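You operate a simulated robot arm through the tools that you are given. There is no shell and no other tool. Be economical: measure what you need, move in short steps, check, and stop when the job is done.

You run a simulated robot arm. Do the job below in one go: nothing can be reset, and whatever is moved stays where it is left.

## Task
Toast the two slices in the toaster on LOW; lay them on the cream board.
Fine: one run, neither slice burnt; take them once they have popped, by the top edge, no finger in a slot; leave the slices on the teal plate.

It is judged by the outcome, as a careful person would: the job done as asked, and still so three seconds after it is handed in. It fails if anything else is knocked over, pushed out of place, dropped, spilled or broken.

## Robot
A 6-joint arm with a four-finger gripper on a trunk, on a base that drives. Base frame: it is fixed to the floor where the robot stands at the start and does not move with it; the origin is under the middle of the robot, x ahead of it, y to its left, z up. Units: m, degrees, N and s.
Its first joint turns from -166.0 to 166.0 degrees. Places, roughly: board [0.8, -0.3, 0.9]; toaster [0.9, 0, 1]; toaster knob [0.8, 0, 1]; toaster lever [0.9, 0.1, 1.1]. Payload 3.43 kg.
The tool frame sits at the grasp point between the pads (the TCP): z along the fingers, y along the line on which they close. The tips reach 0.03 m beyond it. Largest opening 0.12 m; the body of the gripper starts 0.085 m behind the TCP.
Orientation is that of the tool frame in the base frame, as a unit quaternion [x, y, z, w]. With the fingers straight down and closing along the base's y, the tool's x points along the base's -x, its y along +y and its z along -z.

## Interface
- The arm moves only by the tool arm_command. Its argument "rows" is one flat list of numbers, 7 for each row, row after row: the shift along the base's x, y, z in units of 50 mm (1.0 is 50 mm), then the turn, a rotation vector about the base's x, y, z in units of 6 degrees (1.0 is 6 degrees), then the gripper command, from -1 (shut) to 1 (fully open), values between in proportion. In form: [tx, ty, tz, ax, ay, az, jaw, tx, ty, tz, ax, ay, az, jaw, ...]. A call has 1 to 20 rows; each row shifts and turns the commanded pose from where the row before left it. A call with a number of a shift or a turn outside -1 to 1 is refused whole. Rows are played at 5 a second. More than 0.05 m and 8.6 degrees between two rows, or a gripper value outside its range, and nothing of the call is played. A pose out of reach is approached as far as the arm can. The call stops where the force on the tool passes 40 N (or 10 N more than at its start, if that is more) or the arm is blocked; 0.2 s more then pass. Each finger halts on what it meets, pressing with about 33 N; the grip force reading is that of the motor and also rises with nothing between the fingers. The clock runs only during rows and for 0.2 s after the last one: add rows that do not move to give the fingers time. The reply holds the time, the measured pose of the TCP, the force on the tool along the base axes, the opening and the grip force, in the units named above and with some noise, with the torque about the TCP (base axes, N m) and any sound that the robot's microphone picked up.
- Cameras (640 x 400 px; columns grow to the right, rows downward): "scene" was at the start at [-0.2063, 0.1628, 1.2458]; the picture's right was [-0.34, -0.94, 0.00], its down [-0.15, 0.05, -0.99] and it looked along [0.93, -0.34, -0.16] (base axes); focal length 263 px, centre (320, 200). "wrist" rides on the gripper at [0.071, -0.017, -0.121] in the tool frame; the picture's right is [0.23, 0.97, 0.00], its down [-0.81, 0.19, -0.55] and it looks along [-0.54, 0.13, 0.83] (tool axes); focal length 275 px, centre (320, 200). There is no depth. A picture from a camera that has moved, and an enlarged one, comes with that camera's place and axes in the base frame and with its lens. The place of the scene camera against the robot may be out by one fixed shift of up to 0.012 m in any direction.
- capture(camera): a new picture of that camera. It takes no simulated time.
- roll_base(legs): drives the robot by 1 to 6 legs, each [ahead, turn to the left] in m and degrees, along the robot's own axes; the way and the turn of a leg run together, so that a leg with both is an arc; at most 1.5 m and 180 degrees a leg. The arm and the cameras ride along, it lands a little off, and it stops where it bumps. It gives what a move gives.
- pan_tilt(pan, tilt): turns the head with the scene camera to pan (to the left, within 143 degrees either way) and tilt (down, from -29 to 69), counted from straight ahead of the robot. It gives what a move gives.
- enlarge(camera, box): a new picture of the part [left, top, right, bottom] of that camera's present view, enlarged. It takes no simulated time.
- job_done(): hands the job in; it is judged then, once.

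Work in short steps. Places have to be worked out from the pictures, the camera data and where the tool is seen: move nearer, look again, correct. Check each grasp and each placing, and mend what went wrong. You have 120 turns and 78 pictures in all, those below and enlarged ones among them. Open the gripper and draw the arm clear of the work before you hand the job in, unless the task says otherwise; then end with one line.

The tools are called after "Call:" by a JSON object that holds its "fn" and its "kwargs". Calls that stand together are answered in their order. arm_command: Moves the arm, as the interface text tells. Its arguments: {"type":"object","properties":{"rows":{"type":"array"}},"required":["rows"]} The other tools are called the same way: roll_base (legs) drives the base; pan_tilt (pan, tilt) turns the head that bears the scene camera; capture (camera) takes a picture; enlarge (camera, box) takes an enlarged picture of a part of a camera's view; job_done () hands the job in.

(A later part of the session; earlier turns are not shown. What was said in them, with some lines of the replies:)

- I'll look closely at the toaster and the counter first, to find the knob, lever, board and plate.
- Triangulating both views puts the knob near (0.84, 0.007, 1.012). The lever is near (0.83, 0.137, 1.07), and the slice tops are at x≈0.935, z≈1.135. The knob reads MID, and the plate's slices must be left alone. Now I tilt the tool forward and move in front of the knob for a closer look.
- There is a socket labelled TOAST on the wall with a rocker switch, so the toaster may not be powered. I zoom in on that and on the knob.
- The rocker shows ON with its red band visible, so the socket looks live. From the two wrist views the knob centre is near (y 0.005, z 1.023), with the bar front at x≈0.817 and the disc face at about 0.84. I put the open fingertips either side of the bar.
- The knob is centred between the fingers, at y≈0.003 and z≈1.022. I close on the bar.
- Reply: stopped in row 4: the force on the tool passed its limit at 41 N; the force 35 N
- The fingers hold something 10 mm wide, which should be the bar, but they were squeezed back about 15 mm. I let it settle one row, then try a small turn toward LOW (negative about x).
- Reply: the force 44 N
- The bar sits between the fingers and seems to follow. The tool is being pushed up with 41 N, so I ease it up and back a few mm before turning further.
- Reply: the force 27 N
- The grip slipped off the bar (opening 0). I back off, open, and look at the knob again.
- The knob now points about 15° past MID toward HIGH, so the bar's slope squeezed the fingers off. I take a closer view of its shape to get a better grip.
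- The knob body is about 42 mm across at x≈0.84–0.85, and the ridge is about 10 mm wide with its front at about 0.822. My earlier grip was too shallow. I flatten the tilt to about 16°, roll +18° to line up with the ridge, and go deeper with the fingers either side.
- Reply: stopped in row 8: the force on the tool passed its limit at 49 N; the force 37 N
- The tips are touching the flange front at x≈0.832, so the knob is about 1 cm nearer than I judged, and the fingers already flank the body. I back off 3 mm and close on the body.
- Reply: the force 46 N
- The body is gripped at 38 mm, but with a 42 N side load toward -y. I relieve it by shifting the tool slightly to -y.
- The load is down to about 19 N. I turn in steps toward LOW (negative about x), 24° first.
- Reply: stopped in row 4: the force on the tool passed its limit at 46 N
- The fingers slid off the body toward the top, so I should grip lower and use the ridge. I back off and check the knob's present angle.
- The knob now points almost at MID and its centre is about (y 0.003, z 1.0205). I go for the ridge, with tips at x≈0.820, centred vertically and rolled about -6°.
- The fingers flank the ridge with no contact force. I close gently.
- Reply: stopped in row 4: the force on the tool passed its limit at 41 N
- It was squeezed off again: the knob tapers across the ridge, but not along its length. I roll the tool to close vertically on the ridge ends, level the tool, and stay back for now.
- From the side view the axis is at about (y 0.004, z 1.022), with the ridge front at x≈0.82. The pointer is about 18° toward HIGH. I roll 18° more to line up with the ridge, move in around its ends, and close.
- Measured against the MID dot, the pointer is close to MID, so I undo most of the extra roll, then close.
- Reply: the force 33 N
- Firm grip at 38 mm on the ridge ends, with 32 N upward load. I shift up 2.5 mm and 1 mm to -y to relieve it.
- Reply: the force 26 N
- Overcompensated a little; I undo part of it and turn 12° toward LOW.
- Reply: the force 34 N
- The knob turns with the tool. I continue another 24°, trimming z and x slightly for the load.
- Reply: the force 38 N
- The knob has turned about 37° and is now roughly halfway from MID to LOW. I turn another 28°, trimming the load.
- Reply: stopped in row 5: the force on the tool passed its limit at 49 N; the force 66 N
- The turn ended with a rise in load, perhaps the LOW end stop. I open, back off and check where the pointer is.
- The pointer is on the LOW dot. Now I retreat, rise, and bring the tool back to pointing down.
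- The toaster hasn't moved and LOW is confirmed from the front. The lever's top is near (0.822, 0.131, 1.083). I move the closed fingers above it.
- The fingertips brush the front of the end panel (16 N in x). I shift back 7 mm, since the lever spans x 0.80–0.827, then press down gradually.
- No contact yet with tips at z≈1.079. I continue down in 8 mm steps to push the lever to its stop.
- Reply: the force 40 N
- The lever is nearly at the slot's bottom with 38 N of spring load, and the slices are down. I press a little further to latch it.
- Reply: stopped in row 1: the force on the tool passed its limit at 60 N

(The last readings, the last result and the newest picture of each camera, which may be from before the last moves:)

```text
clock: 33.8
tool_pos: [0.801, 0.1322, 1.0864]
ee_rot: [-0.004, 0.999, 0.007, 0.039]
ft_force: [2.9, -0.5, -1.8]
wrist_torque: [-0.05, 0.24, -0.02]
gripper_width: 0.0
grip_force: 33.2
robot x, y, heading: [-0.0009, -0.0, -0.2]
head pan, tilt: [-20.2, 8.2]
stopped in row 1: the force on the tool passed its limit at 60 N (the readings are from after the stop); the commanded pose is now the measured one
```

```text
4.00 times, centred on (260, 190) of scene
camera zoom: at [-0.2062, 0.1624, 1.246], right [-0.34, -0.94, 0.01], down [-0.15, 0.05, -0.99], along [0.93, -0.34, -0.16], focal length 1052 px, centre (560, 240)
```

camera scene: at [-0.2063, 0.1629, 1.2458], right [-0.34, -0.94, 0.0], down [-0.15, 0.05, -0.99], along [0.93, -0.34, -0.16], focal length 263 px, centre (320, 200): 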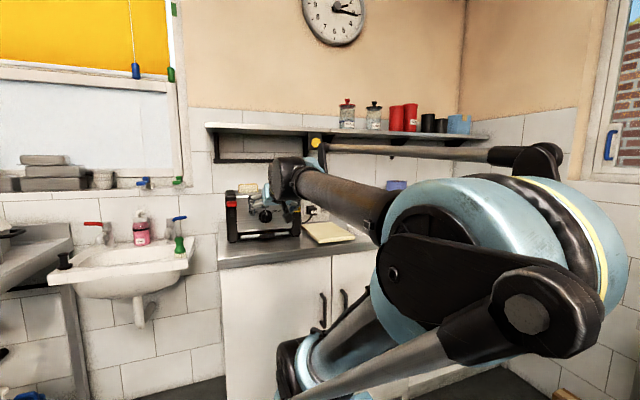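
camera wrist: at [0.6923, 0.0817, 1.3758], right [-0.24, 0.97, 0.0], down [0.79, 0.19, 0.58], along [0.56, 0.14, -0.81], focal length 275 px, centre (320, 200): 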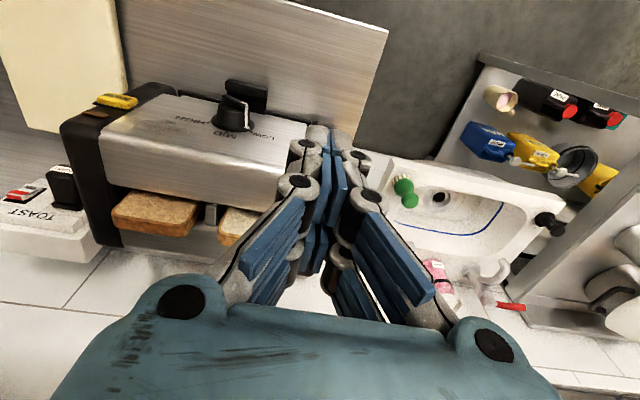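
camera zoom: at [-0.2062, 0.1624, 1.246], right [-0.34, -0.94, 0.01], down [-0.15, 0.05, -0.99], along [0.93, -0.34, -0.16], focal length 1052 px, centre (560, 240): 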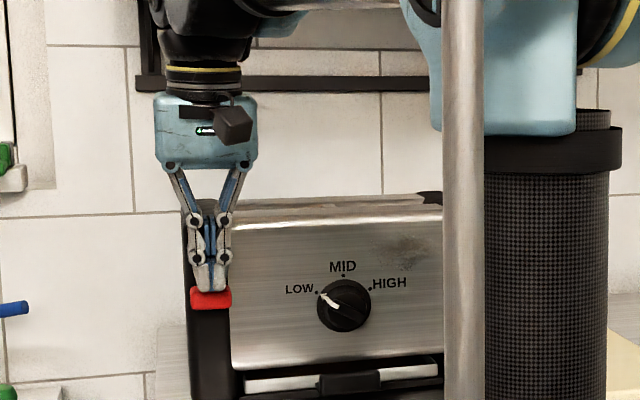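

Force spiked at the stop and is now zero, with the lever still down, so it is probably latched. I lift off and check.

Call:
{"fn": "arm_command", "kwargs": {"rows": [-0.2, 0, 0.2, 0, 0, 0, -1, -0.2, 0, 1, 0, 0, 0, -1, 0, 0, 1, 0, 0, 0, -1, 0, 0, 1, 0, 0, 0, -1]}}

Call:
{"fn": "capture", "kwargs": {"camera": "wrist"}}

Call:
{"fn": "enlarge", "kwargs": {"camera": "scene", "box": [200, 140, 320, 240]}}

```text
refused: row 2 steps farther than a row can; nothing moved
```

```text
41 pictures are left
camera wrist: at [0.7195, 0.1111, 1.2002], right [-0.24, 0.97, -0.01], down [0.76, 0.19, 0.62], along [0.6, 0.14, -0.79], focal length 275 px, centre (320, 200)
```

wrist: 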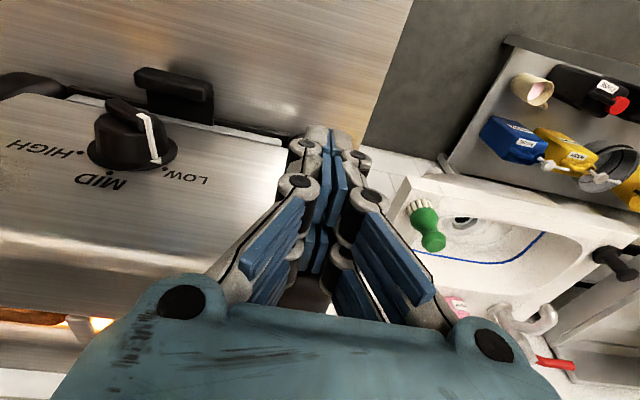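

```text
4.00 times, centred on (260, 190) of scene
camera zoom: at [-0.2062, 0.1624, 1.246], right [-0.34, -0.94, 0.01], down [-0.15, 0.05, -0.99], along [0.93, -0.34, -0.16], focal length 1052 px, centre (560, 240)
```

zoom: 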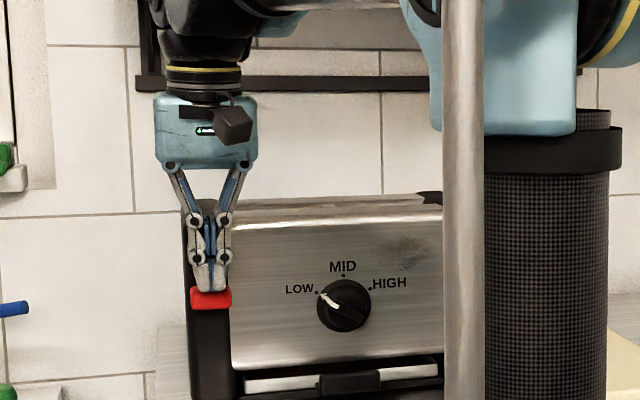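

The slots glow orange, so the toaster is heating on LOW. I lift clear, move above the toaster's front and turn the tool -90° so the fingers will close across the slices' thickness.

Call:
{"fn": "arm_command", "kwargs": {"rows": [-0.2, 0, 0.2, 0, 0, 0, -1, 0, 0, 0.9, 0, 0, 0, -1, 0, 0, 0.9, 0, 0, 0, -1, 0, 0, 0.9, 0, 0, -1, -1, 0, 0, 0.9, 0, 0, -1, -0.5, 0, 0, 0.3, 0, 0, -1, 0, 0, -0.2, 0, 0, 0, -1, 0, 0, -0.2, 0, 0, 0, -1, 0, 0, -0.2, 0, 0, 0, -1, 0, 0, -0.2, 0, 0, 0, -1, 0, 0, -0.2, 0, 0, 0, -1, 0, 0, -0.2, 0, 0, 0, -1, 0, 0, -0.2, 0, 0, 0, -1, 0, 0, 0, 0, 0, 0, -1, 0, 0, 0, 0, 0, 0, -1, 0, 0, 0, 0, 0, 0, -1, 0, 0, 0, 0, 0, 0, -1, 0, 0, 0, 0, 0, 0, -1, 0]}}

Call:
{"fn": "capture", "kwargs": {"camera": "wrist"}}

Call:
{"fn": "capture", "kwargs": {"camera": "scene"}}

```text
clock: 37.6
tool_pos: [0.7904, 0.0616, 1.2915]
ee_rot: [0.705, 0.708, -0.025, 0.032]
ft_force: [0.6, 0.7, 0.3]
wrist_torque: [0.04, 0.0, 0.0]
gripper_width: 0.0601
grip_force: 0.0
robot x, y, heading: [-0.0037, -0.0023, 0.2]
head pan, tilt: [-20.2, 8.2]
```

```text
39 pictures are left
camera wrist: at [0.7714, 0.1402, 1.4062], right [0.97, 0.24, -0.01], down [0.19, -0.76, 0.62], along [0.14, -0.6, -0.79], focal length 275 px, centre (320, 200)
```

wrist: 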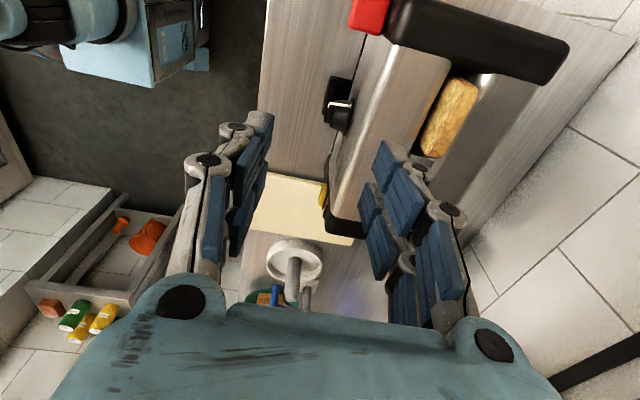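

```text
38 pictures are left
camera scene: at [-0.207, 0.1622, 1.2458], right [-0.34, -0.94, 0.0], down [-0.15, 0.05, -0.99], along [0.93, -0.34, -0.16], focal length 263 px, centre (320, 200)
```

scene: 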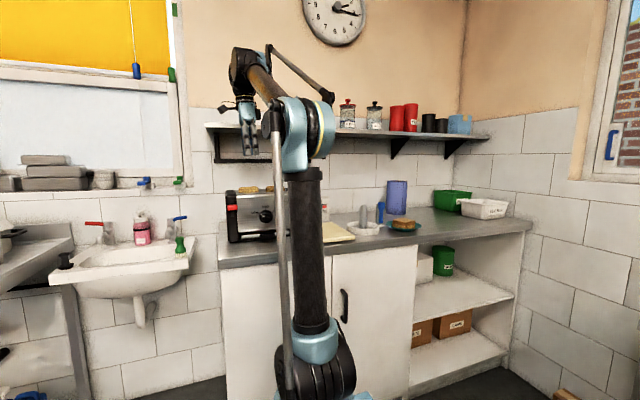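

The lever looks raised in both views and a slice is visible; I check whether it has popped early.

Call:
{"fn": "enlarge", "kwargs": {"camera": "scene", "box": [215, 175, 315, 250]}}

Call:
{"fn": "enlarge", "kwargs": {"camera": "wrist", "box": [320, 0, 580, 180]}}

```text
5.33 times, centred on (265, 212) of scene
camera zoom: at [-0.207, 0.1622, 1.2458], right [-0.34, -0.94, 0.0], down [-0.15, 0.05, -0.99], along [0.93, -0.34, -0.16], focal length 1402 px, centre (613, 133)
```

zoom: 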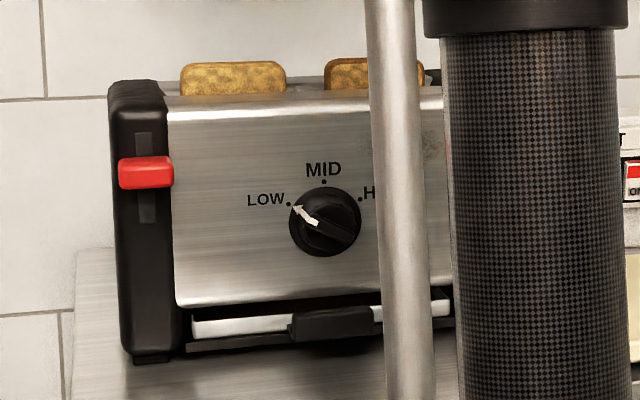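

```text
2.22 times, centred on (450, 90) of wrist
camera zoom: at [0.7714, 0.1402, 1.4062], right [0.97, 0.24, -0.01], down [0.19, -0.76, 0.62], along [0.14, -0.6, -0.79], focal length 612 px, centre (31, 444)
```

zoom: 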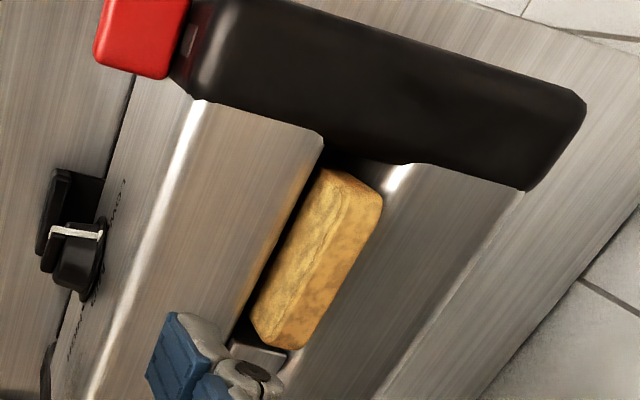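

The slices are golden and the carriage appears to be rising. I wait briefly, then look again.

Call:
{"fn": "arm_command", "kwargs": {"rows": [0, 0, 0, 0, 0, 0, 1, 0, 0, 0, 0, 0, 0, 1, 0, 0, 0, 0, 0, 0, 1, 0, 0, 0, 0, 0, 0, 1]}}

Call:
{"fn": "enlarge", "kwargs": {"camera": "scene", "box": [215, 175, 315, 250]}}

```text
clock: 38.6
tool_pos: [0.7904, 0.0628, 1.2916]
ee_rot: [0.704, 0.709, -0.023, 0.032]
ft_force: [0.0, -0.2, -0.1]
wrist_torque: [0.02, -0.02, 0.05]
gripper_width: 0.1197
grip_force: 0.0
robot x, y, heading: [0.0003, -0.0008, 0.1]
head pan, tilt: [-20.2, 8.2]
```

```text
5.33 times, centred on (265, 212) of scene
camera zoom: at [-0.207, 0.1622, 1.2458], right [-0.34, -0.94, 0.0], down [-0.15, 0.05, -0.99], along [0.93, -0.34, -0.16], focal length 1402 px, centre (613, 133)
```

zoom: 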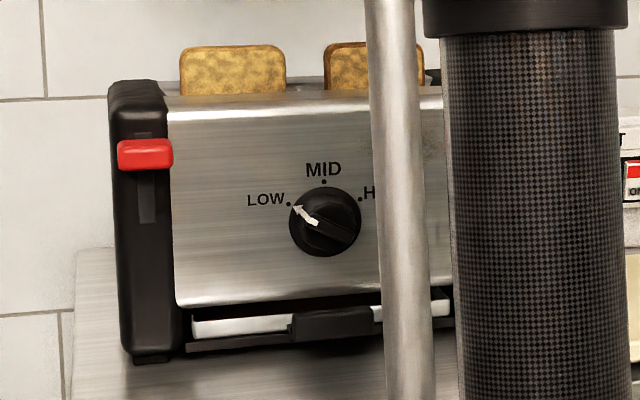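

Both slices have popped, golden. I now move above the +y slice, levelling the tool, with the fingers wide open, and look.

Call:
{"fn": "arm_command", "kwargs": {"rows": [0.5, 0, 0, 0.4, 0, 0, 1, 0.6, 0, 0, 0.37, 0, 0, 1, 0.6, 0, 0, 0, 0, 0, 1, 0.6, 0, -0.4, 0, 0, 0, 1, 0.5, 0, -0.5, 0, 0, 0, 1, 0, 0, 0, 0, 0, 0, 1]}}

Call:
{"fn": "capture", "kwargs": {"camera": "wrist"}}

Call:
{"fn": "enlarge", "kwargs": {"camera": "scene", "box": [200, 100, 360, 240]}}

```text
clock: 40.0
tool_pos: [0.9311, 0.0613, 1.2458]
ee_rot: [0.705, 0.709, 0.005, 0.004]
ft_force: [0.3, 0.6, 1.1]
wrist_torque: [0.03, 0.0, 0.02]
gripper_width: 0.1199
grip_force: 0.0
robot x, y, heading: [-0.0005, 0.0005, -0.2]
head pan, tilt: [-20.2, 8.2]
```

```text
34 pictures are left
camera wrist: at [0.912, 0.1305, 1.3661], right [0.97, 0.24, 0.01], down [0.19, -0.81, 0.55], along [0.14, -0.54, -0.83], focal length 275 px, centre (320, 200)
```

wrist: 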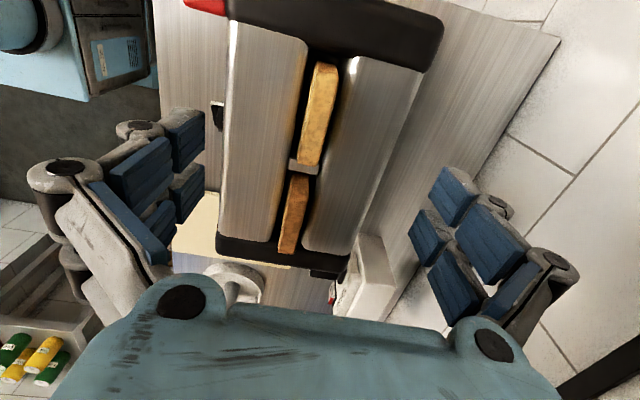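

```text
2.86 times, centred on (280, 170) of scene
camera zoom: at [-0.2069, 0.1622, 1.2458], right [-0.34, -0.94, 0.0], down [-0.15, 0.05, -0.99], along [0.93, -0.34, -0.16], focal length 751 px, centre (434, 286)
```

zoom: 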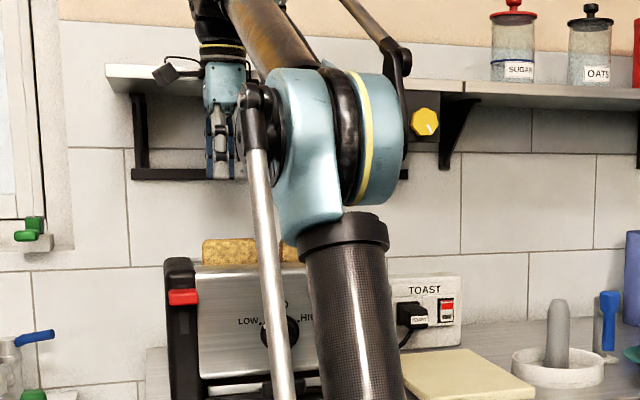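

From two wrist views the slice top is at z≈1.152, x≈0.927, y from 0.025 to 0.104, and the slot lip is near z 1.115. I descend so the tips stay near z 1.128, above the slot.

Call:
{"fn": "arm_command", "kwargs": {"rows": [-0.06, 0.06, -0.6, 0, 0, 0, 1, 0, 0, -0.6, 0, 0, 0, 0.6, 0, 0, -0.5, 0, 0, 0, 0.2, 0, 0, 0, 0, 0, 0, 0]}}

Call:
{"fn": "capture", "kwargs": {"camera": "wrist"}}

Call:
{"fn": "enlarge", "kwargs": {"camera": "scene", "box": [215, 160, 315, 235]}}

```text
clock: 41.0
tool_pos: [0.9282, 0.0658, 1.1616]
ee_rot: [0.705, 0.709, 0.005, 0.004]
ft_force: [-0.7, 0.1, 0.7]
wrist_torque: [-0.01, 0.02, 0.0]
gripper_width: 0.0598
grip_force: 0.1
robot x, y, heading: [0.0004, 0.0029, -0.0]
head pan, tilt: [-20.2, 8.2]
```

```text
32 pictures are left
camera wrist: at [0.9088, 0.1349, 1.2813], right [0.97, 0.24, 0.01], down [0.19, -0.81, 0.55], along [0.14, -0.54, -0.83], focal length 275 px, centre (320, 200)
```

wrist: 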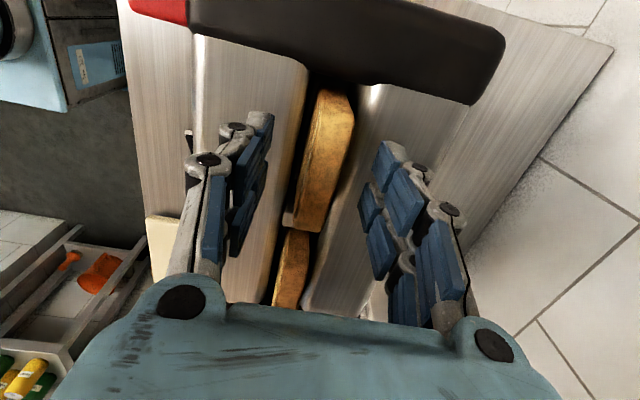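

```text
5.33 times, centred on (265, 198) of scene
camera zoom: at [-0.2069, 0.1622, 1.2458], right [-0.34, -0.94, 0.0], down [-0.15, 0.05, -0.99], along [0.93, -0.34, -0.16], focal length 1402 px, centre (613, 213)
```

zoom: 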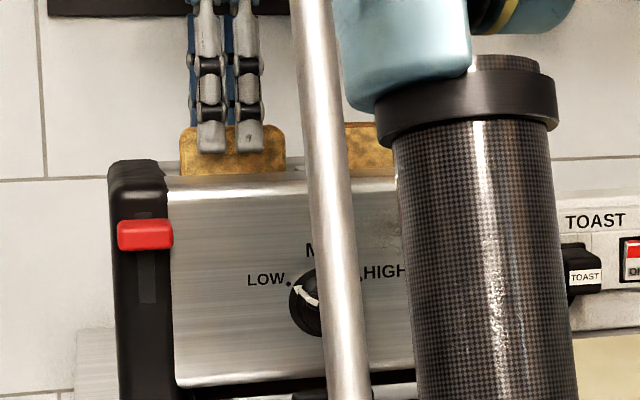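

The tips overlap the slice's top about 20 mm and stay above the slot, centred. I close.

Call:
{"fn": "arm_command", "kwargs": {"rows": [0, 0, -0.04, 0, 0, 0, -0.4, 0, 0, 0, 0, 0, 0, -0.7, 0, 0, 0, 0, 0, 0, -1, 0, 0, 0, 0, 0, 0, -1]}}

```text
clock: 42.0
tool_pos: [0.928, 0.0661, 1.1593]
ee_rot: [0.705, 0.709, 0.005, 0.003]
ft_force: [-0.6, 0.2, 0.1]
wrist_torque: [0.04, 0.02, 0.02]
gripper_width: 0.0173
grip_force: 32.9
robot x, y, heading: [-0.0026, 0.002, 0.2]
head pan, tilt: [-20.2, 8.2]
```

Gripped at 17 mm with no side load. I lift straight up and check.

Call:
{"fn": "arm_command", "kwargs": {"rows": [0, 0, 0.3, 0, 0, 0, -1, 0, 0, 0.5, 0, 0, 0, -1, 0, 0, 0.6, 0, 0, 0, -1, 0, 0, 0.6, 0, 0, 0, -1, 0, 0, 0.5, 0, 0, 0, -1, -0.2, 0, 0.3, 0, 0, 0, -1]}}

Call:
{"fn": "capture", "kwargs": {"camera": "scene"}}

Call:
{"fn": "capture", "kwargs": {"camera": "wrist"}}

```text
clock: 43.4
tool_pos: [0.9176, 0.0648, 1.2997]
ee_rot: [0.704, 0.71, 0.005, 0.003]
ft_force: [-0.6, 0.4, -1.0]
wrist_torque: [-0.01, -0.01, 0.0]
gripper_width: 0.0173
grip_force: 32.6
robot x, y, heading: [-0.0, -0.0028, 0.2]
head pan, tilt: [-20.2, 8.2]
```

```text
30 pictures are left
camera scene: at [-0.2068, 0.1622, 1.2458], right [-0.34, -0.94, 0.0], down [-0.15, 0.05, -0.99], along [0.93, -0.34, -0.16], focal length 263 px, centre (320, 200)
```

scene: 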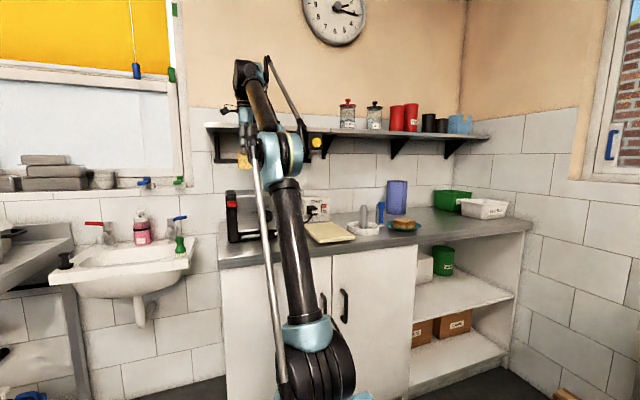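

```text
29 pictures are left
camera wrist: at [0.8984, 0.1335, 1.4198], right [0.97, 0.24, 0.01], down [0.19, -0.81, 0.55], along [0.14, -0.54, -0.83], focal length 275 px, centre (320, 200)
```

wrist: 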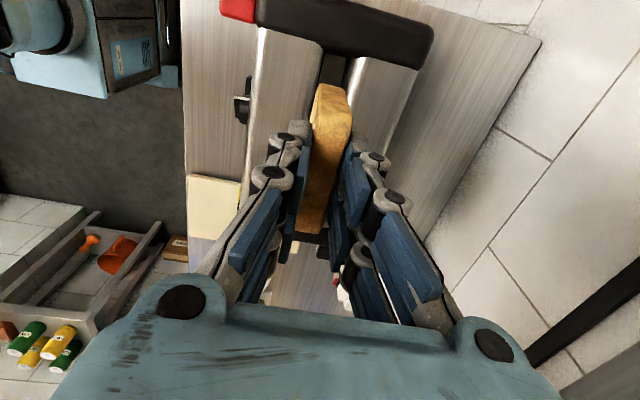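

The slice is held cleanly. The board works out to about x 0.715–0.98, y -0.335 to -0.175. I carry the slice over it and tilt the tool 60° forward so the slice can be laid flat with its bottom edge away.

Call:
{"fn": "arm_command", "kwargs": {"rows": [-0.3, -0.8, 0, 0, 0, 0, -1, -0.3, -0.9, 0, 0, 0, 0, -1, -0.3, -0.9, 0, 0, 0, 0, -1, -0.3, -0.9, 0, 0, 0, 0, -1, -0.3, -0.9, 0, 0, 0, 0, -1, -0.3, -0.9, 0, 0, 0, 0, -1, -0.2, -0.8, 0, 0, 0, 0, -1, 0, -0.3, 0, 0, -1, 0, -1, 0, 0, 0, 0, -1, 0, -1, 0, 0, 0, 0, -1, 0, -1, 0, 0, 0, 0, -1, 0, -1, 0, 0, 0, 0, -1, 0, -1, 0, 0, -0.3, 0, -1, 0, -1, 0, 0, -0.5, 0, -1, 0, -1, 0, 0, -0.5, 0, -1, 0, -1, 0, 0, -0.5, 0, -1, 0, -1, 0, 0, -0.5, 0, -1, 0, -1]}}

Call:
{"fn": "capture", "kwargs": {"camera": "wrist"}}

Call:
{"fn": "enlarge", "kwargs": {"camera": "scene", "box": [240, 120, 440, 260]}}

```text
clock: 47.0
tool_pos: [0.8168, -0.254, 1.1852]
ee_rot: [0.608, 0.612, 0.357, 0.358]
ft_force: [0.2, 0.1, -0.7]
wrist_torque: [-0.01, 0.01, 0.01]
gripper_width: 0.0169
grip_force: 33.1
robot x, y, heading: [0.0024, 0.0001, 0.0]
head pan, tilt: [-20.2, 8.2]
```

```text
28 pictures are left
camera wrist: at [0.7024, -0.1848, 1.2283], right [0.47, 0.24, 0.85], down [-0.39, -0.81, 0.44], along [0.79, -0.54, -0.29], focal length 275 px, centre (320, 200)
```

wrist: 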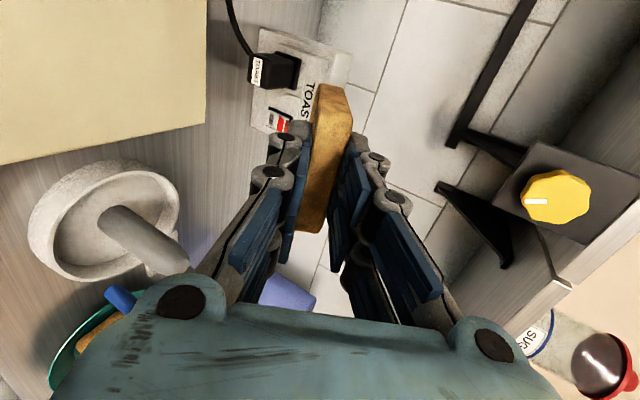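

```text
2.86 times, centred on (340, 190) of scene
camera zoom: at [-0.207, 0.1621, 1.2458], right [-0.34, -0.94, 0.0], down [-0.15, 0.05, -0.99], along [0.93, -0.34, -0.16], focal length 751 px, centre (263, 229)
```

zoom: 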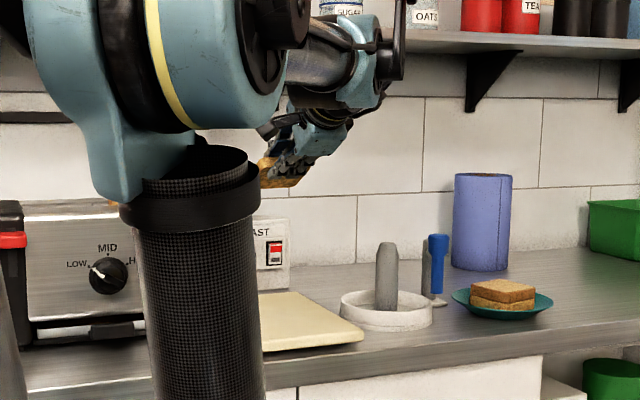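

All clear above the board, whose top seems to be near z 0.92. I lower toward its far part, with the slice's bottom edge aimed at x≈0.955.

Call:
{"fn": "arm_command", "kwargs": {"rows": [0.3, -0.04, -0.7, 0, 0, 0, -1, 0.3, -0.04, -0.8, 0, 0, 0, -1, 0.3, -0.04, -0.8, 0, 0, 0, -1, 0.12, -0.04, -0.7, 0, 0, 0, -1, 0, 0, -0.5, 0, 0, 0, -1, 0, 0, 0, 0, 0, 0, -1]}}

Call:
{"fn": "enlarge", "kwargs": {"camera": "scene", "box": [260, 170, 380, 255]}}

Call:
{"fn": "capture", "kwargs": {"camera": "wrist"}}

```text
clock: 48.4
tool_pos: [0.8681, -0.263, 1.0101]
ee_rot: [0.608, 0.612, 0.357, 0.359]
ft_force: [0.4, -0.4, -0.6]
wrist_torque: [-0.02, 0.06, -0.01]
gripper_width: 0.0173
grip_force: 32.7
robot x, y, heading: [0.0014, -0.0017, 0.3]
head pan, tilt: [-20.2, 8.2]
```

```text
4.71 times, centred on (320, 212) of scene
camera zoom: at [-0.207, 0.1622, 1.2458], right [-0.34, -0.94, 0.0], down [-0.15, 0.05, -0.99], along [0.93, -0.34, -0.16], focal length 1238 px, centre (320, 141)
```

zoom: 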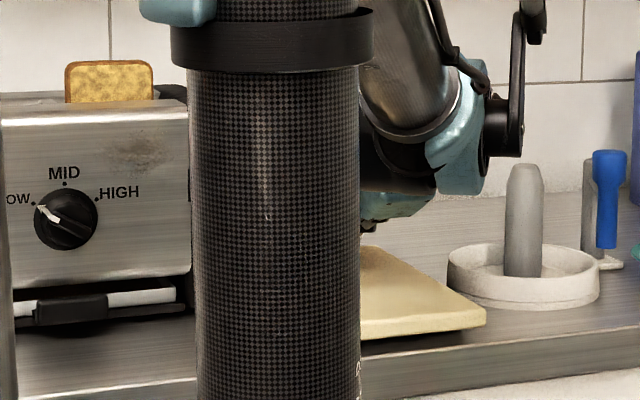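

```text
25 pictures are left
camera wrist: at [0.7549, -0.1936, 1.054], right [0.48, 0.24, 0.85], down [-0.38, -0.81, 0.44], along [0.79, -0.54, -0.29], focal length 275 px, centre (320, 200)
```

wrist: 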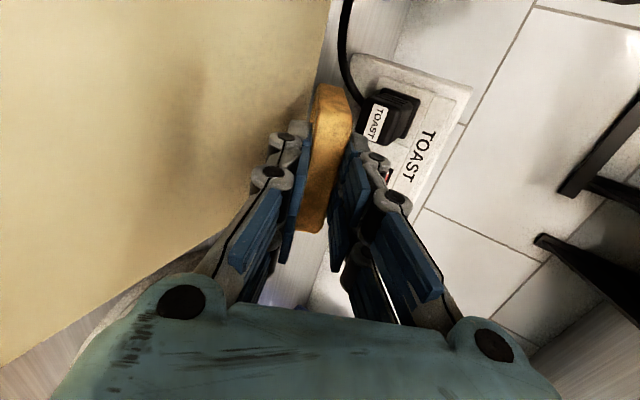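

The scene view is blocked by the trunk, but the wrist view shows the slice over the board's far half. I descend in 5 mm steps, watching for contact.

Call:
{"fn": "arm_command", "kwargs": {"rows": [0, 0, -0.12, 0, 0, 0, -1, 0, 0, -0.1, 0, 0, 0, -1, 0, 0, -0.1, 0, 0, 0, -1, 0, 0, 0, 0, 0, 0, -1]}}

```text
clock: 49.4
tool_pos: [0.8683, -0.2628, 0.9935]
ee_rot: [0.608, 0.612, 0.356, 0.358]
ft_force: [-3.4, 1.1, 12.0]
wrist_torque: [0.28, -0.81, 0.06]
gripper_width: 0.0173
grip_force: 33.1
robot x, y, heading: [-0.0013, 0.0019, 0.4]
head pan, tilt: [-20.2, 8.2]
```

The bottom edge touches at TCP z≈0.994 (12 N), so the board top is near z 0.945. I ease back 8 mm in x, flatten the slice a further 8°, and lower to touch again.

Call:
{"fn": "arm_command", "kwargs": {"rows": [-0.16, 0, 0.04, 0, 0, 0, -1, 0, 0, -0.05, 0, -0.7, 0, -1, 0, 0, -0.1, 0, -0.7, 0, -1, 0, 0, -0.08, 0, 0, 0, -1, 0, 0, 0, 0, 0, 0, -1]}}

Call:
{"fn": "capture", "kwargs": {"camera": "wrist"}}

```text
clock: 50.6
tool_pos: [0.8611, -0.2616, 0.9854]
ee_rot: [0.58, 0.585, 0.399, 0.403]
ft_force: [-0.1, -0.1, 0.0]
wrist_torque: [0.0, 0.06, -0.03]
gripper_width: 0.0172
grip_force: 32.5
robot x, y, heading: [0.0009, 0.0033, 0.1]
head pan, tilt: [-20.2, 8.2]
```

```text
24 pictures are left
camera wrist: at [0.7418, -0.193, 1.0109], right [0.35, 0.24, 0.91], down [-0.45, -0.81, 0.38], along [0.83, -0.54, -0.18], focal length 275 px, centre (320, 200)
```

wrist: 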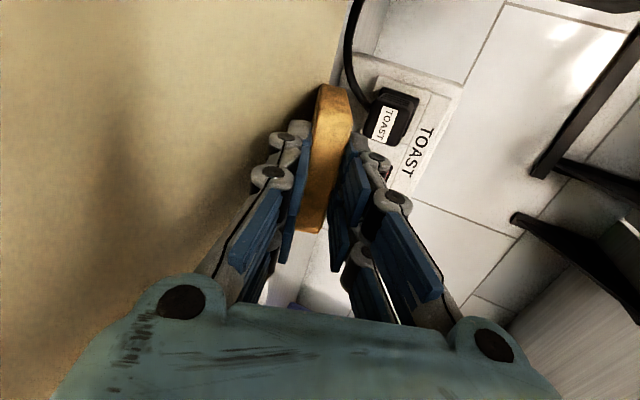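

Not in contact yet; I lower in small steps until touch.

Call:
{"fn": "arm_command", "kwargs": {"rows": [0, 0, -0.06, 0, 0, 0, -1, 0, 0, -0.06, 0, 0, 0, -1, 0, 0, -0.04, 0, 0, 0, -1, 0, 0, 0, 0, 0, 0, -1]}}

```text
clock: 51.6
tool_pos: [0.8599, -0.2614, 0.9766]
ee_rot: [0.58, 0.585, 0.399, 0.403]
ft_force: [-9.1, 2.4, 21.2]
wrist_torque: [0.64, -1.16, 0.35]
gripper_width: 0.0183
grip_force: 32.7
robot x, y, heading: [-0.0022, -0.0002, -0.2]
head pan, tilt: [-20.2, 8.2]
```

Contact with 21 N. I ease up 3 mm while opening to about 30 mm, then let it rest on the lower finger.

Call:
{"fn": "arm_command", "kwargs": {"rows": [0, 0, 0.04, 0, 0, 0, -1, 0, 0, 0.04, 0, 0, 0, -0.6, 0, 0, 0, 0, 0, 0, -0.5, 0, 0, 0, 0, 0, 0, -0.5]}}

Call:
{"fn": "capture", "kwargs": {"camera": "wrist"}}

```text
clock: 52.6
tool_pos: [0.8598, -0.263, 0.9794]
ee_rot: [0.58, 0.585, 0.399, 0.402]
ft_force: [2.1, -1.2, 1.4]
wrist_torque: [-0.01, -0.06, -0.01]
gripper_width: 0.0288
grip_force: 0.1
robot x, y, heading: [-0.0008, 0.0014, 0.3]
head pan, tilt: [-20.2, 8.2]
```

```text
23 pictures are left
camera wrist: at [0.7414, -0.1936, 1.0068], right [0.35, 0.24, 0.91], down [-0.45, -0.81, 0.38], along [0.83, -0.54, -0.18], focal length 275 px, centre (320, 200)
```

wrist: 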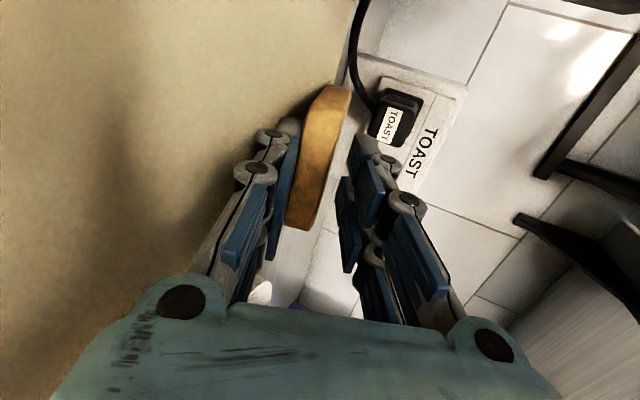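

The slice rests on the lower finger with its far edge on the board. I withdraw backward along the fingers.

Call:
{"fn": "arm_command", "kwargs": {"rows": [-0.35, 0, 0.1, 0, 0, 0, -0.5, -0.4, 0, 0.13, 0, 0, 0, -0.5, -0.4, 0, 0.16, 0, 0, 0, -0.5, -0.4, 0, 0.4, 0, 0, 0, -0.5, 0, 0, 0.6, 0, 0, 0, -0.5]}}

Call:
{"fn": "capture", "kwargs": {"camera": "wrist"}}

```text
clock: 53.8
tool_pos: [0.7823, -0.2615, 1.049]
ee_rot: [0.58, 0.585, 0.399, 0.402]
ft_force: [0.1, 0.0, -1.1]
wrist_torque: [0.0, 0.02, -0.02]
gripper_width: 0.0301
grip_force: 0.0
robot x, y, heading: [0.0001, -0.0037, -0.1]
head pan, tilt: [-20.2, 8.2]
```

```text
22 pictures are left
camera wrist: at [0.6631, -0.1936, 1.076], right [0.35, 0.24, 0.91], down [-0.44, -0.81, 0.38], along [0.83, -0.54, -0.18], focal length 275 px, centre (320, 200)
```

wrist: 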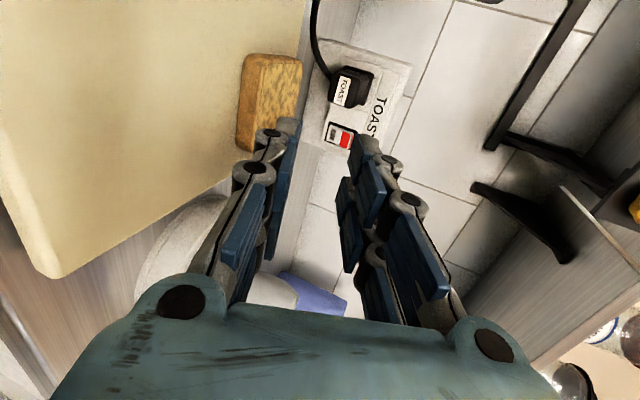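

The slice lies flat on the board's far end. I rise, return the tool to vertical and check the placement from above.

Call:
{"fn": "arm_command", "kwargs": {"rows": [0, 0, 0.9, 0, 0, 0, -0.5, 0, 0, 0.9, 0, 0.6, 0, 0, 0, 0, 0.9, 0, 0.9, 0, 0.5, 0, 0, 0.9, 0, 0.9, 0, 1, 0, 0, 0.9, 0, 1, 0, 1, 0, 0, 0.5, 0, 1, 0, 1, 0, 0, 0, 0, 1, 0, 1, 0, 0, 0, 0, 1, 0, 1, 0, 0, 0, 0, 1, 0, 1, 0, 0, 0, 0, 1, 0, 1, 0, 0, 0, 0, 1, 0, 1, 0, 0, 0, 0, 1, 0, 1, 0, 0, 0, 0, 1, 0, 1]}}

Call:
{"fn": "capture", "kwargs": {"camera": "wrist"}}

Call:
{"fn": "enlarge", "kwargs": {"camera": "scene", "box": [260, 170, 420, 260]}}

```text
clock: 56.6
tool_pos: [0.7824, -0.2621, 1.3008]
ee_rot: [0.705, 0.709, 0.005, 0.003]
ft_force: [-0.1, 0.0, 0.9]
wrist_torque: [-0.03, -0.05, 0.01]
gripper_width: 0.1201
grip_force: 0.1
robot x, y, heading: [0.0008, 0.0019, 0.1]
head pan, tilt: [-20.2, 8.2]
```

```text
21 pictures are left
camera wrist: at [0.7629, -0.193, 1.4205], right [0.97, 0.24, 0.01], down [0.19, -0.81, 0.55], along [0.14, -0.54, -0.83], focal length 275 px, centre (320, 200)
```

wrist: 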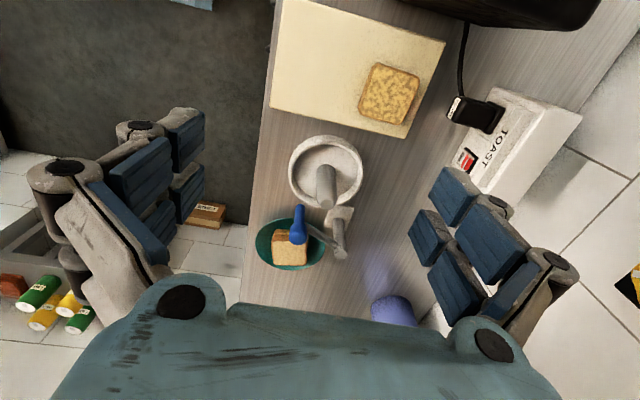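

```text
4.00 times, centred on (340, 215) of scene
camera zoom: at [-0.2074, 0.1623, 1.2457], right [-0.34, -0.94, 0.0], down [-0.15, 0.05, -0.99], along [0.93, -0.34, -0.16], focal length 1052 px, centre (240, 140)
```

zoom: 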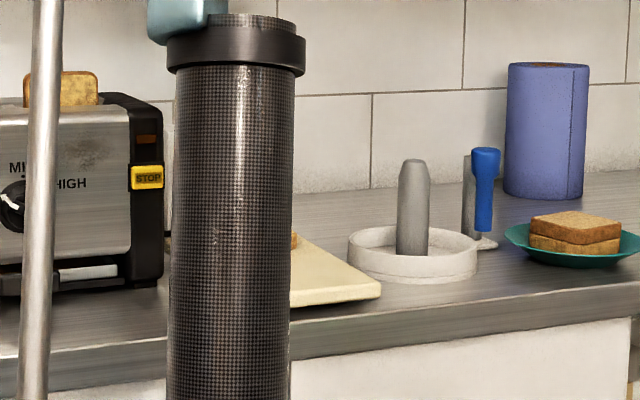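

The first slice lies flat and fully on the board (x 0.858–0.943). There's room for the second at x 0.74–0.83. I go above the second slice in the toaster.

Call:
{"fn": "arm_command", "kwargs": {"rows": [0.5, 0.7, 0, 0, 0, 0, 1, 0.6, 0.7, 0, 0, 0, 0, 1, 0.6, 0.7, 0, 0, 0, 0, 1, 0.6, 0.7, 0, 0, 0, 0, 1, 0.6, 0.7, -0.4, 0, 0, 0, 1, 0, 0.7, -0.6, 0, 0, 0, 1, 0, 0, 0, 0, 0, 0, 1]}}

Call:
{"fn": "capture", "kwargs": {"camera": "wrist"}}

```text
refused: row 5 steps farther than a row can; nothing moved
```

```text
19 pictures are left
camera wrist: at [0.7629, -0.193, 1.4205], right [0.97, 0.24, 0.01], down [0.19, -0.81, 0.55], along [0.14, -0.54, -0.83], focal length 275 px, centre (320, 200)
```

wrist: 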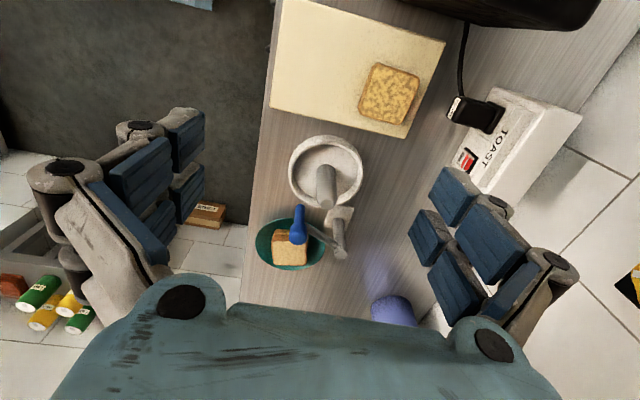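

Row 5's combined step was just over the limit; I resend it with smaller steps.

Call:
{"fn": "arm_command", "kwargs": {"rows": [0.5, 0.7, 0, 0, 0, 0, 1, 0.6, 0.7, 0, 0, 0, 0, 1, 0.6, 0.7, 0, 0, 0, 0, 1, 0.6, 0.7, 0, 0, 0, 0, 1, 0.6, 0.7, 0, 0, 0, 0, 1, 0, 0.7, -0.6, 0, 0, 0, 1, 0, 0, -0.4, 0, 0, 0, 1, 0, 0, 0, 0, 0, 0, 1]}}

Call:
{"fn": "capture", "kwargs": {"camera": "wrist"}}

```text
clock: 58.4
tool_pos: [0.9264, -0.0517, 1.2505]
ee_rot: [0.704, 0.71, 0.006, 0.004]
ft_force: [-0.3, -0.4, 0.7]
wrist_torque: [-0.02, -0.03, 0.0]
gripper_width: 0.12
grip_force: 0.0
robot x, y, heading: [-0.0015, -0.0021, -0.2]
head pan, tilt: [-20.2, 8.2]
```

```text
18 pictures are left
camera wrist: at [0.9071, 0.0169, 1.3704], right [0.97, 0.24, 0.01], down [0.19, -0.81, 0.55], along [0.14, -0.54, -0.83], focal length 275 px, centre (320, 200)
```

wrist: 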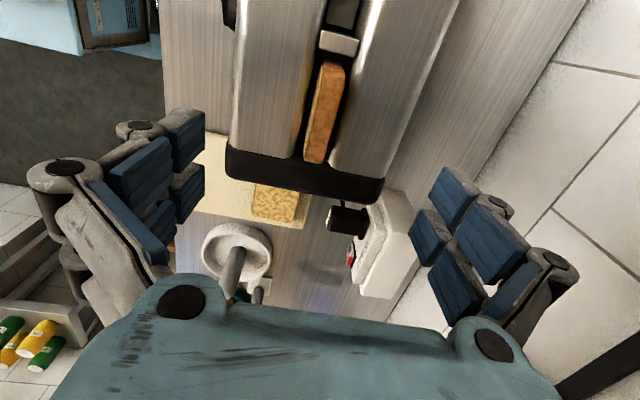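

The second slice's top is centred at about (0.927, -0.043). I descend with the tips again at z≈1.13 and close.

Call:
{"fn": "arm_command", "kwargs": {"rows": [0.02, 0.15, -0.6, 0, 0, 0, 1, 0, 0, -0.6, 0, 0, 0, 0.6, 0, 0, -0.58, 0, 0, 0, 0.2, 0, 0, 0, 0, 0, 0, 0]}}

Call:
{"fn": "capture", "kwargs": {"camera": "wrist"}}

```text
clock: 59.4
tool_pos: [0.9277, -0.0456, 1.1598]
ee_rot: [0.704, 0.71, 0.005, 0.004]
ft_force: [0.4, 0.0, 0.1]
wrist_torque: [0.0, 0.01, -0.02]
gripper_width: 0.06
grip_force: 0.1
robot x, y, heading: [-0.0051, -0.003, 0.1]
head pan, tilt: [-20.2, 8.2]
```

```text
17 pictures are left
camera wrist: at [0.9086, 0.0233, 1.2799], right [0.97, 0.24, 0.01], down [0.19, -0.81, 0.55], along [0.14, -0.54, -0.83], focal length 275 px, centre (320, 200)
```

wrist: 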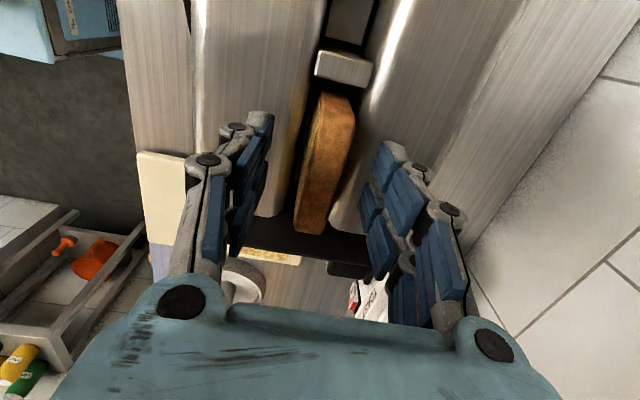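

Same picture as with the first slice, with the slice centred between the fingers. I close and then lift.

Call:
{"fn": "arm_command", "kwargs": {"rows": [0, 0, 0, 0, 0, 0, -0.4, 0, 0, 0, 0, 0, 0, -0.7, 0, 0, 0, 0, 0, 0, -1, 0, 0, 0, 0, 0, 0, -1]}}

Call:
{"fn": "arm_command", "kwargs": {"rows": [0, 0, 0.3, 0, 0, 0, -1, 0, 0, 0.5, 0, 0, 0, -1, 0, 0, 0.6, 0, 0, 0, -1, 0, 0, 0.6, 0, 0, 0, -1, 0, 0, 0.5, 0, 0, 0, -1, -0.2, 0, 0.3, 0, 0, 0, -1]}}

Call:
{"fn": "capture", "kwargs": {"camera": "wrist"}}

```text
clock: 60.4
tool_pos: [0.9273, -0.0453, 1.1594]
ee_rot: [0.705, 0.709, 0.005, 0.004]
ft_force: [-0.2, 1.3, 0.5]
wrist_torque: [0.01, 0.04, -0.01]
gripper_width: 0.0174
grip_force: 33.4
robot x, y, heading: [0.0017, 0.0018, 0.3]
head pan, tilt: [-20.2, 8.2]
```

```text
clock: 61.8
tool_pos: [0.9195, -0.0454, 1.2995]
ee_rot: [0.705, 0.709, 0.005, 0.004]
ft_force: [0.4, 0.3, -0.2]
wrist_torque: [-0.02, 0.0, -0.03]
gripper_width: 0.0171
grip_force: 32.8
robot x, y, heading: [-0.0009, -0.0006, 0.0]
head pan, tilt: [-20.2, 8.2]
```

```text
16 pictures are left
camera wrist: at [0.9002, 0.0232, 1.4198], right [0.97, 0.24, 0.01], down [0.19, -0.81, 0.55], along [0.14, -0.54, -0.83], focal length 275 px, centre (320, 200)
```

wrist: 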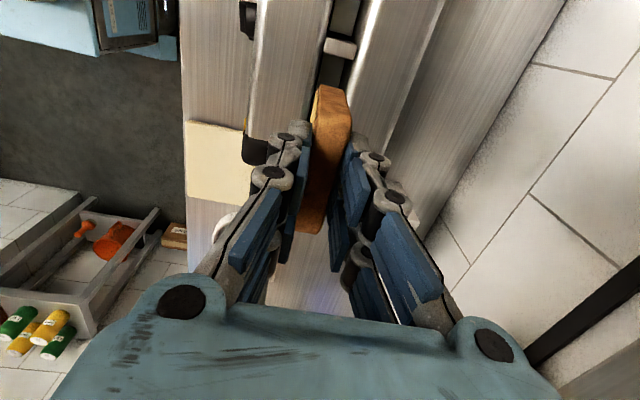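

Held at 17 mm. I carry it to the near half of the board (TCP about 0.742, -0.256) and tilt by 68° as before.

Call:
{"fn": "arm_command", "kwargs": {"rows": [-0.59, -0.7, 0, 0, 0, 0, -1, -0.59, -0.7, 0, 0, 0, 0, -1, -0.59, -0.7, 0, 0, 0, 0, -1, -0.59, -0.7, 0, 0, 0, 0, -1, -0.59, -0.7, 0, 0, 0, 0, -1, -0.59, -0.7, 0, 0, 0, 0, -1, 0, 0, 0, 0, -1, 0, -1, 0, 0, 0, 0, -1, 0, -1, 0, 0, 0, 0, -1, 0, -1, 0, 0, 0, 0, -1, 0, -1, 0, 0, -0.5, 0, -1, 0, -1, 0, 0, -0.5, 0, -1, 0, -1, 0, 0, -0.5, 0, -1, 0, -1, 0, 0, -0.5, 0, -1, 0, -1, 0, 0, -0.5, 0, -1, 0, -1, 0, 0, -0.5, 0, -1, 0, -1, 0, 0, -0.5, 0, -1, 0, -1, 0, 0, -0.5, 0, -0.4, 0, -1]}}

Call:
{"fn": "capture", "kwargs": {"camera": "wrist"}}

```text
clock: 65.6
tool_pos: [0.7433, -0.2546, 1.0991]
ee_rot: [0.579, 0.584, 0.4, 0.403]
ft_force: [0.3, -0.4, -0.9]
wrist_torque: [0.01, -0.01, 0.02]
gripper_width: 0.0175
grip_force: 32.9
robot x, y, heading: [-0.0023, -0.0028, -0.3]
head pan, tilt: [-20.2, 8.2]
```

```text
15 pictures are left
camera wrist: at [0.6235, -0.186, 1.1265], right [0.35, 0.24, 0.91], down [-0.45, -0.81, 0.38], along [0.83, -0.54, -0.17], focal length 275 px, centre (320, 200)
```

wrist: 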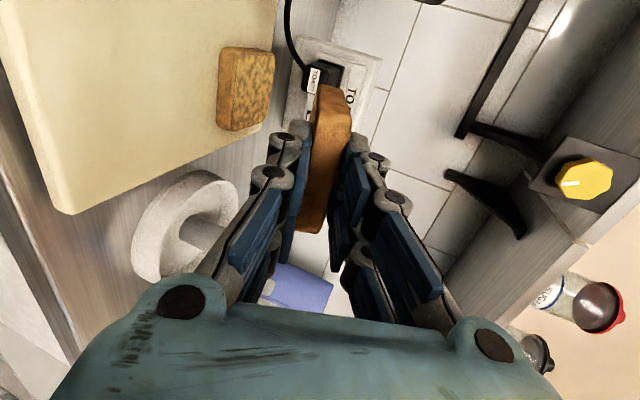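

Clear. I lower to just above the contact height found before (z≈0.978), then step down.

Call:
{"fn": "arm_command", "kwargs": {"rows": [0, 0, -0.7, 0, 0, 0, -1, 0, 0, -0.7, 0, 0, 0, -1, 0, 0, -0.6, 0, 0, 0, -1, 0, 0, -0.25, 0, 0, 0, -1, 0, 0, -0.08, 0, 0, 0, -1, 0, 0, -0.06, 0, 0, 0, -1, 0, 0, 0, 0, 0, 0, -1]}}

Call:
{"fn": "capture", "kwargs": {"camera": "wrist"}}

```text
clock: 67.2
tool_pos: [0.7415, -0.2567, 0.9819]
ee_rot: [0.579, 0.585, 0.4, 0.402]
ft_force: [-3.2, -0.8, 10.9]
wrist_torque: [0.25, -0.88, 0.03]
gripper_width: 0.0177
grip_force: 32.6
robot x, y, heading: [-0.0028, 0.0019, 0.1]
head pan, tilt: [-20.2, 8.2]
```

```text
14 pictures are left
camera wrist: at [0.6231, -0.1866, 1.0088], right [0.35, 0.24, 0.91], down [-0.45, -0.81, 0.38], along [0.83, -0.54, -0.17], focal length 275 px, centre (320, 200)
```

wrist: 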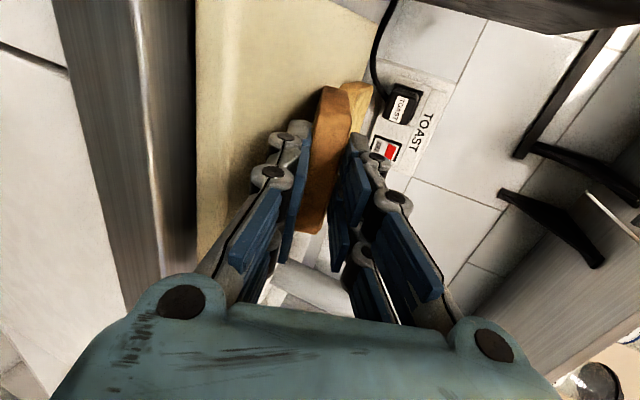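

Contact at z 0.982 with 11 N, and the edge is at x≈0.82, short of the first slice. I open to 30 mm with a slight lift, then withdraw as before.

Call:
{"fn": "arm_command", "kwargs": {"rows": [0, 0, 0.02, 0, 0, 0, -0.8, 0, 0, 0, 0, 0, 0, -0.55, 0, 0, 0, 0, 0, 0, -0.5, 0, 0, 0, 0, 0, 0, -0.5, -0.35, 0, 0.1, 0, 0, 0, -0.5, -0.4, 0, 0.13, 0, 0, 0, -0.5, -0.4, 0, 0.16, 0, 0, 0, -0.5, -0.4, 0, 0.4, 0, 0, 0, -0.5, 0, 0, 0.6, 0, 0, 0, -0.5]}}

Call:
{"fn": "capture", "kwargs": {"camera": "wrist"}}

```text
clock: 69.2
tool_pos: [0.6649, -0.254, 1.0527]
ee_rot: [0.58, 0.585, 0.399, 0.403]
ft_force: [-0.4, -0.1, 0.8]
wrist_torque: [-0.02, 0.0, 0.01]
gripper_width: 0.0302
grip_force: 0.0
robot x, y, heading: [-0.0012, 0.0018, -0.0]
head pan, tilt: [-20.2, 8.2]
```

```text
13 pictures are left
camera wrist: at [0.5459, -0.1853, 1.0792], right [0.35, 0.24, 0.91], down [-0.45, -0.81, 0.38], along [0.83, -0.54, -0.17], focal length 275 px, centre (320, 200)
```

wrist: 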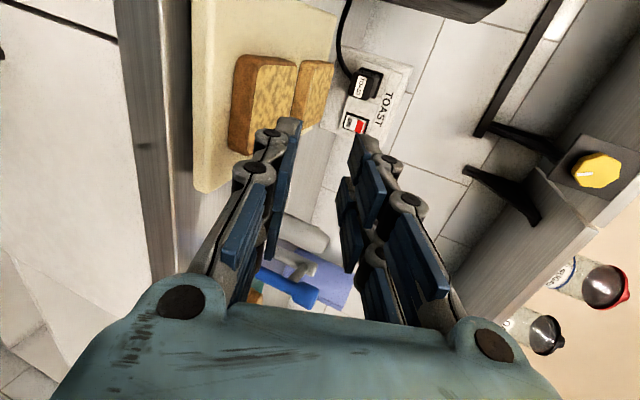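

Both slices lie flat on the board. I raise the arm, open the gripper, bring the tool vertical and back, then do a final check.

Call:
{"fn": "arm_command", "kwargs": {"rows": [0, 0, 0.9, 0, 0, 0, -0.5, 0, 0, 0.9, 0, 0.6, 0, 0, 0, 0, 0.9, 0, 0.9, 0, 0.5, 0, 0, 0.9, 0, 0.9, 0, 1, 0, 0, 0.9, 0, 1, 0, 1, 0, 0, 0.5, 0, 1, 0, 1, 0, 0, 0, 0, 1, 0, 1, 0, 0, 0, 0, 1, 0, 1, 0, 0, 0, 0, 1, 0, 1, 0, 0, 0, 0, 1, 0, 1, 0, 0, 0, 0, 1, 0, 1, 0, 0, 0, 0, 1, 0, 1, 0, 0, 0, 0, 1, 0, 1]}}

Call:
{"fn": "capture", "kwargs": {"camera": "wrist"}}

Call:
{"fn": "capture", "kwargs": {"camera": "scene"}}

```text
clock: 72.0
tool_pos: [0.6637, -0.2547, 1.3022]
ee_rot: [0.705, 0.709, 0.003, 0.003]
ft_force: [-0.7, -0.5, 0.5]
wrist_torque: [0.03, -0.04, -0.01]
gripper_width: 0.12
grip_force: 0.1
robot x, y, heading: [0.0003, 0.0007, -0.1]
head pan, tilt: [-20.2, 8.2]
```

```text
12 pictures are left
camera wrist: at [0.6449, -0.1857, 1.422], right [0.97, 0.24, 0.01], down [0.19, -0.81, 0.55], along [0.14, -0.54, -0.83], focal length 275 px, centre (320, 200)
```

wrist: 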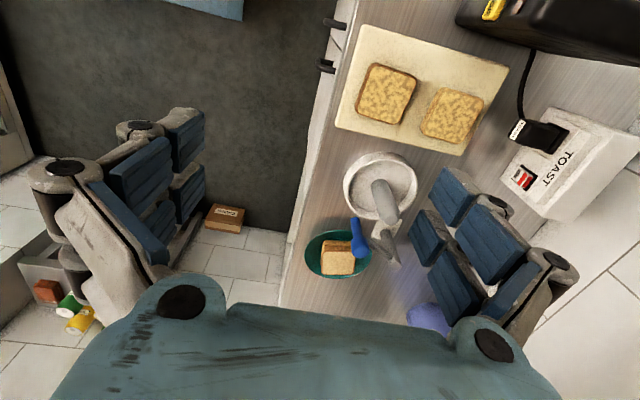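

```text
11 pictures are left
camera scene: at [-0.2073, 0.1623, 1.2457], right [-0.34, -0.94, 0.0], down [-0.15, 0.05, -0.99], along [0.93, -0.34, -0.16], focal length 263 px, centre (320, 200)
```

scene: 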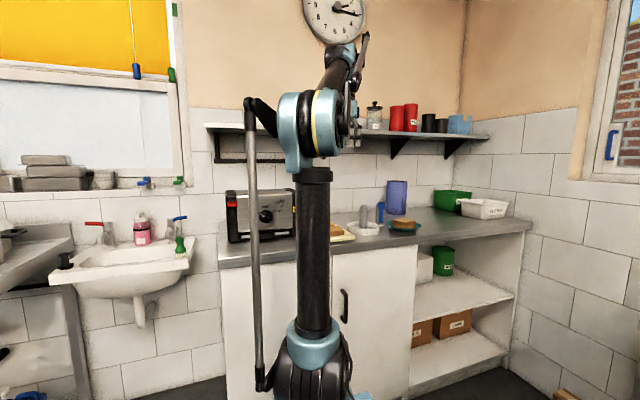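

Both golden slices lie flat and separate on the cream board. The plate's slices and everything else are as they were, the gripper is open and the arm is clear, so I hand in the job.

Call:
{"fn": "job_done", "kwargs": {}}

```text
The job is handed in.
```

I toasted both slices once on LOW, lifted them out by their top edges after they popped, and laid them flat and unburnt on the cream board. I didn't touch the slices on the teal plate.
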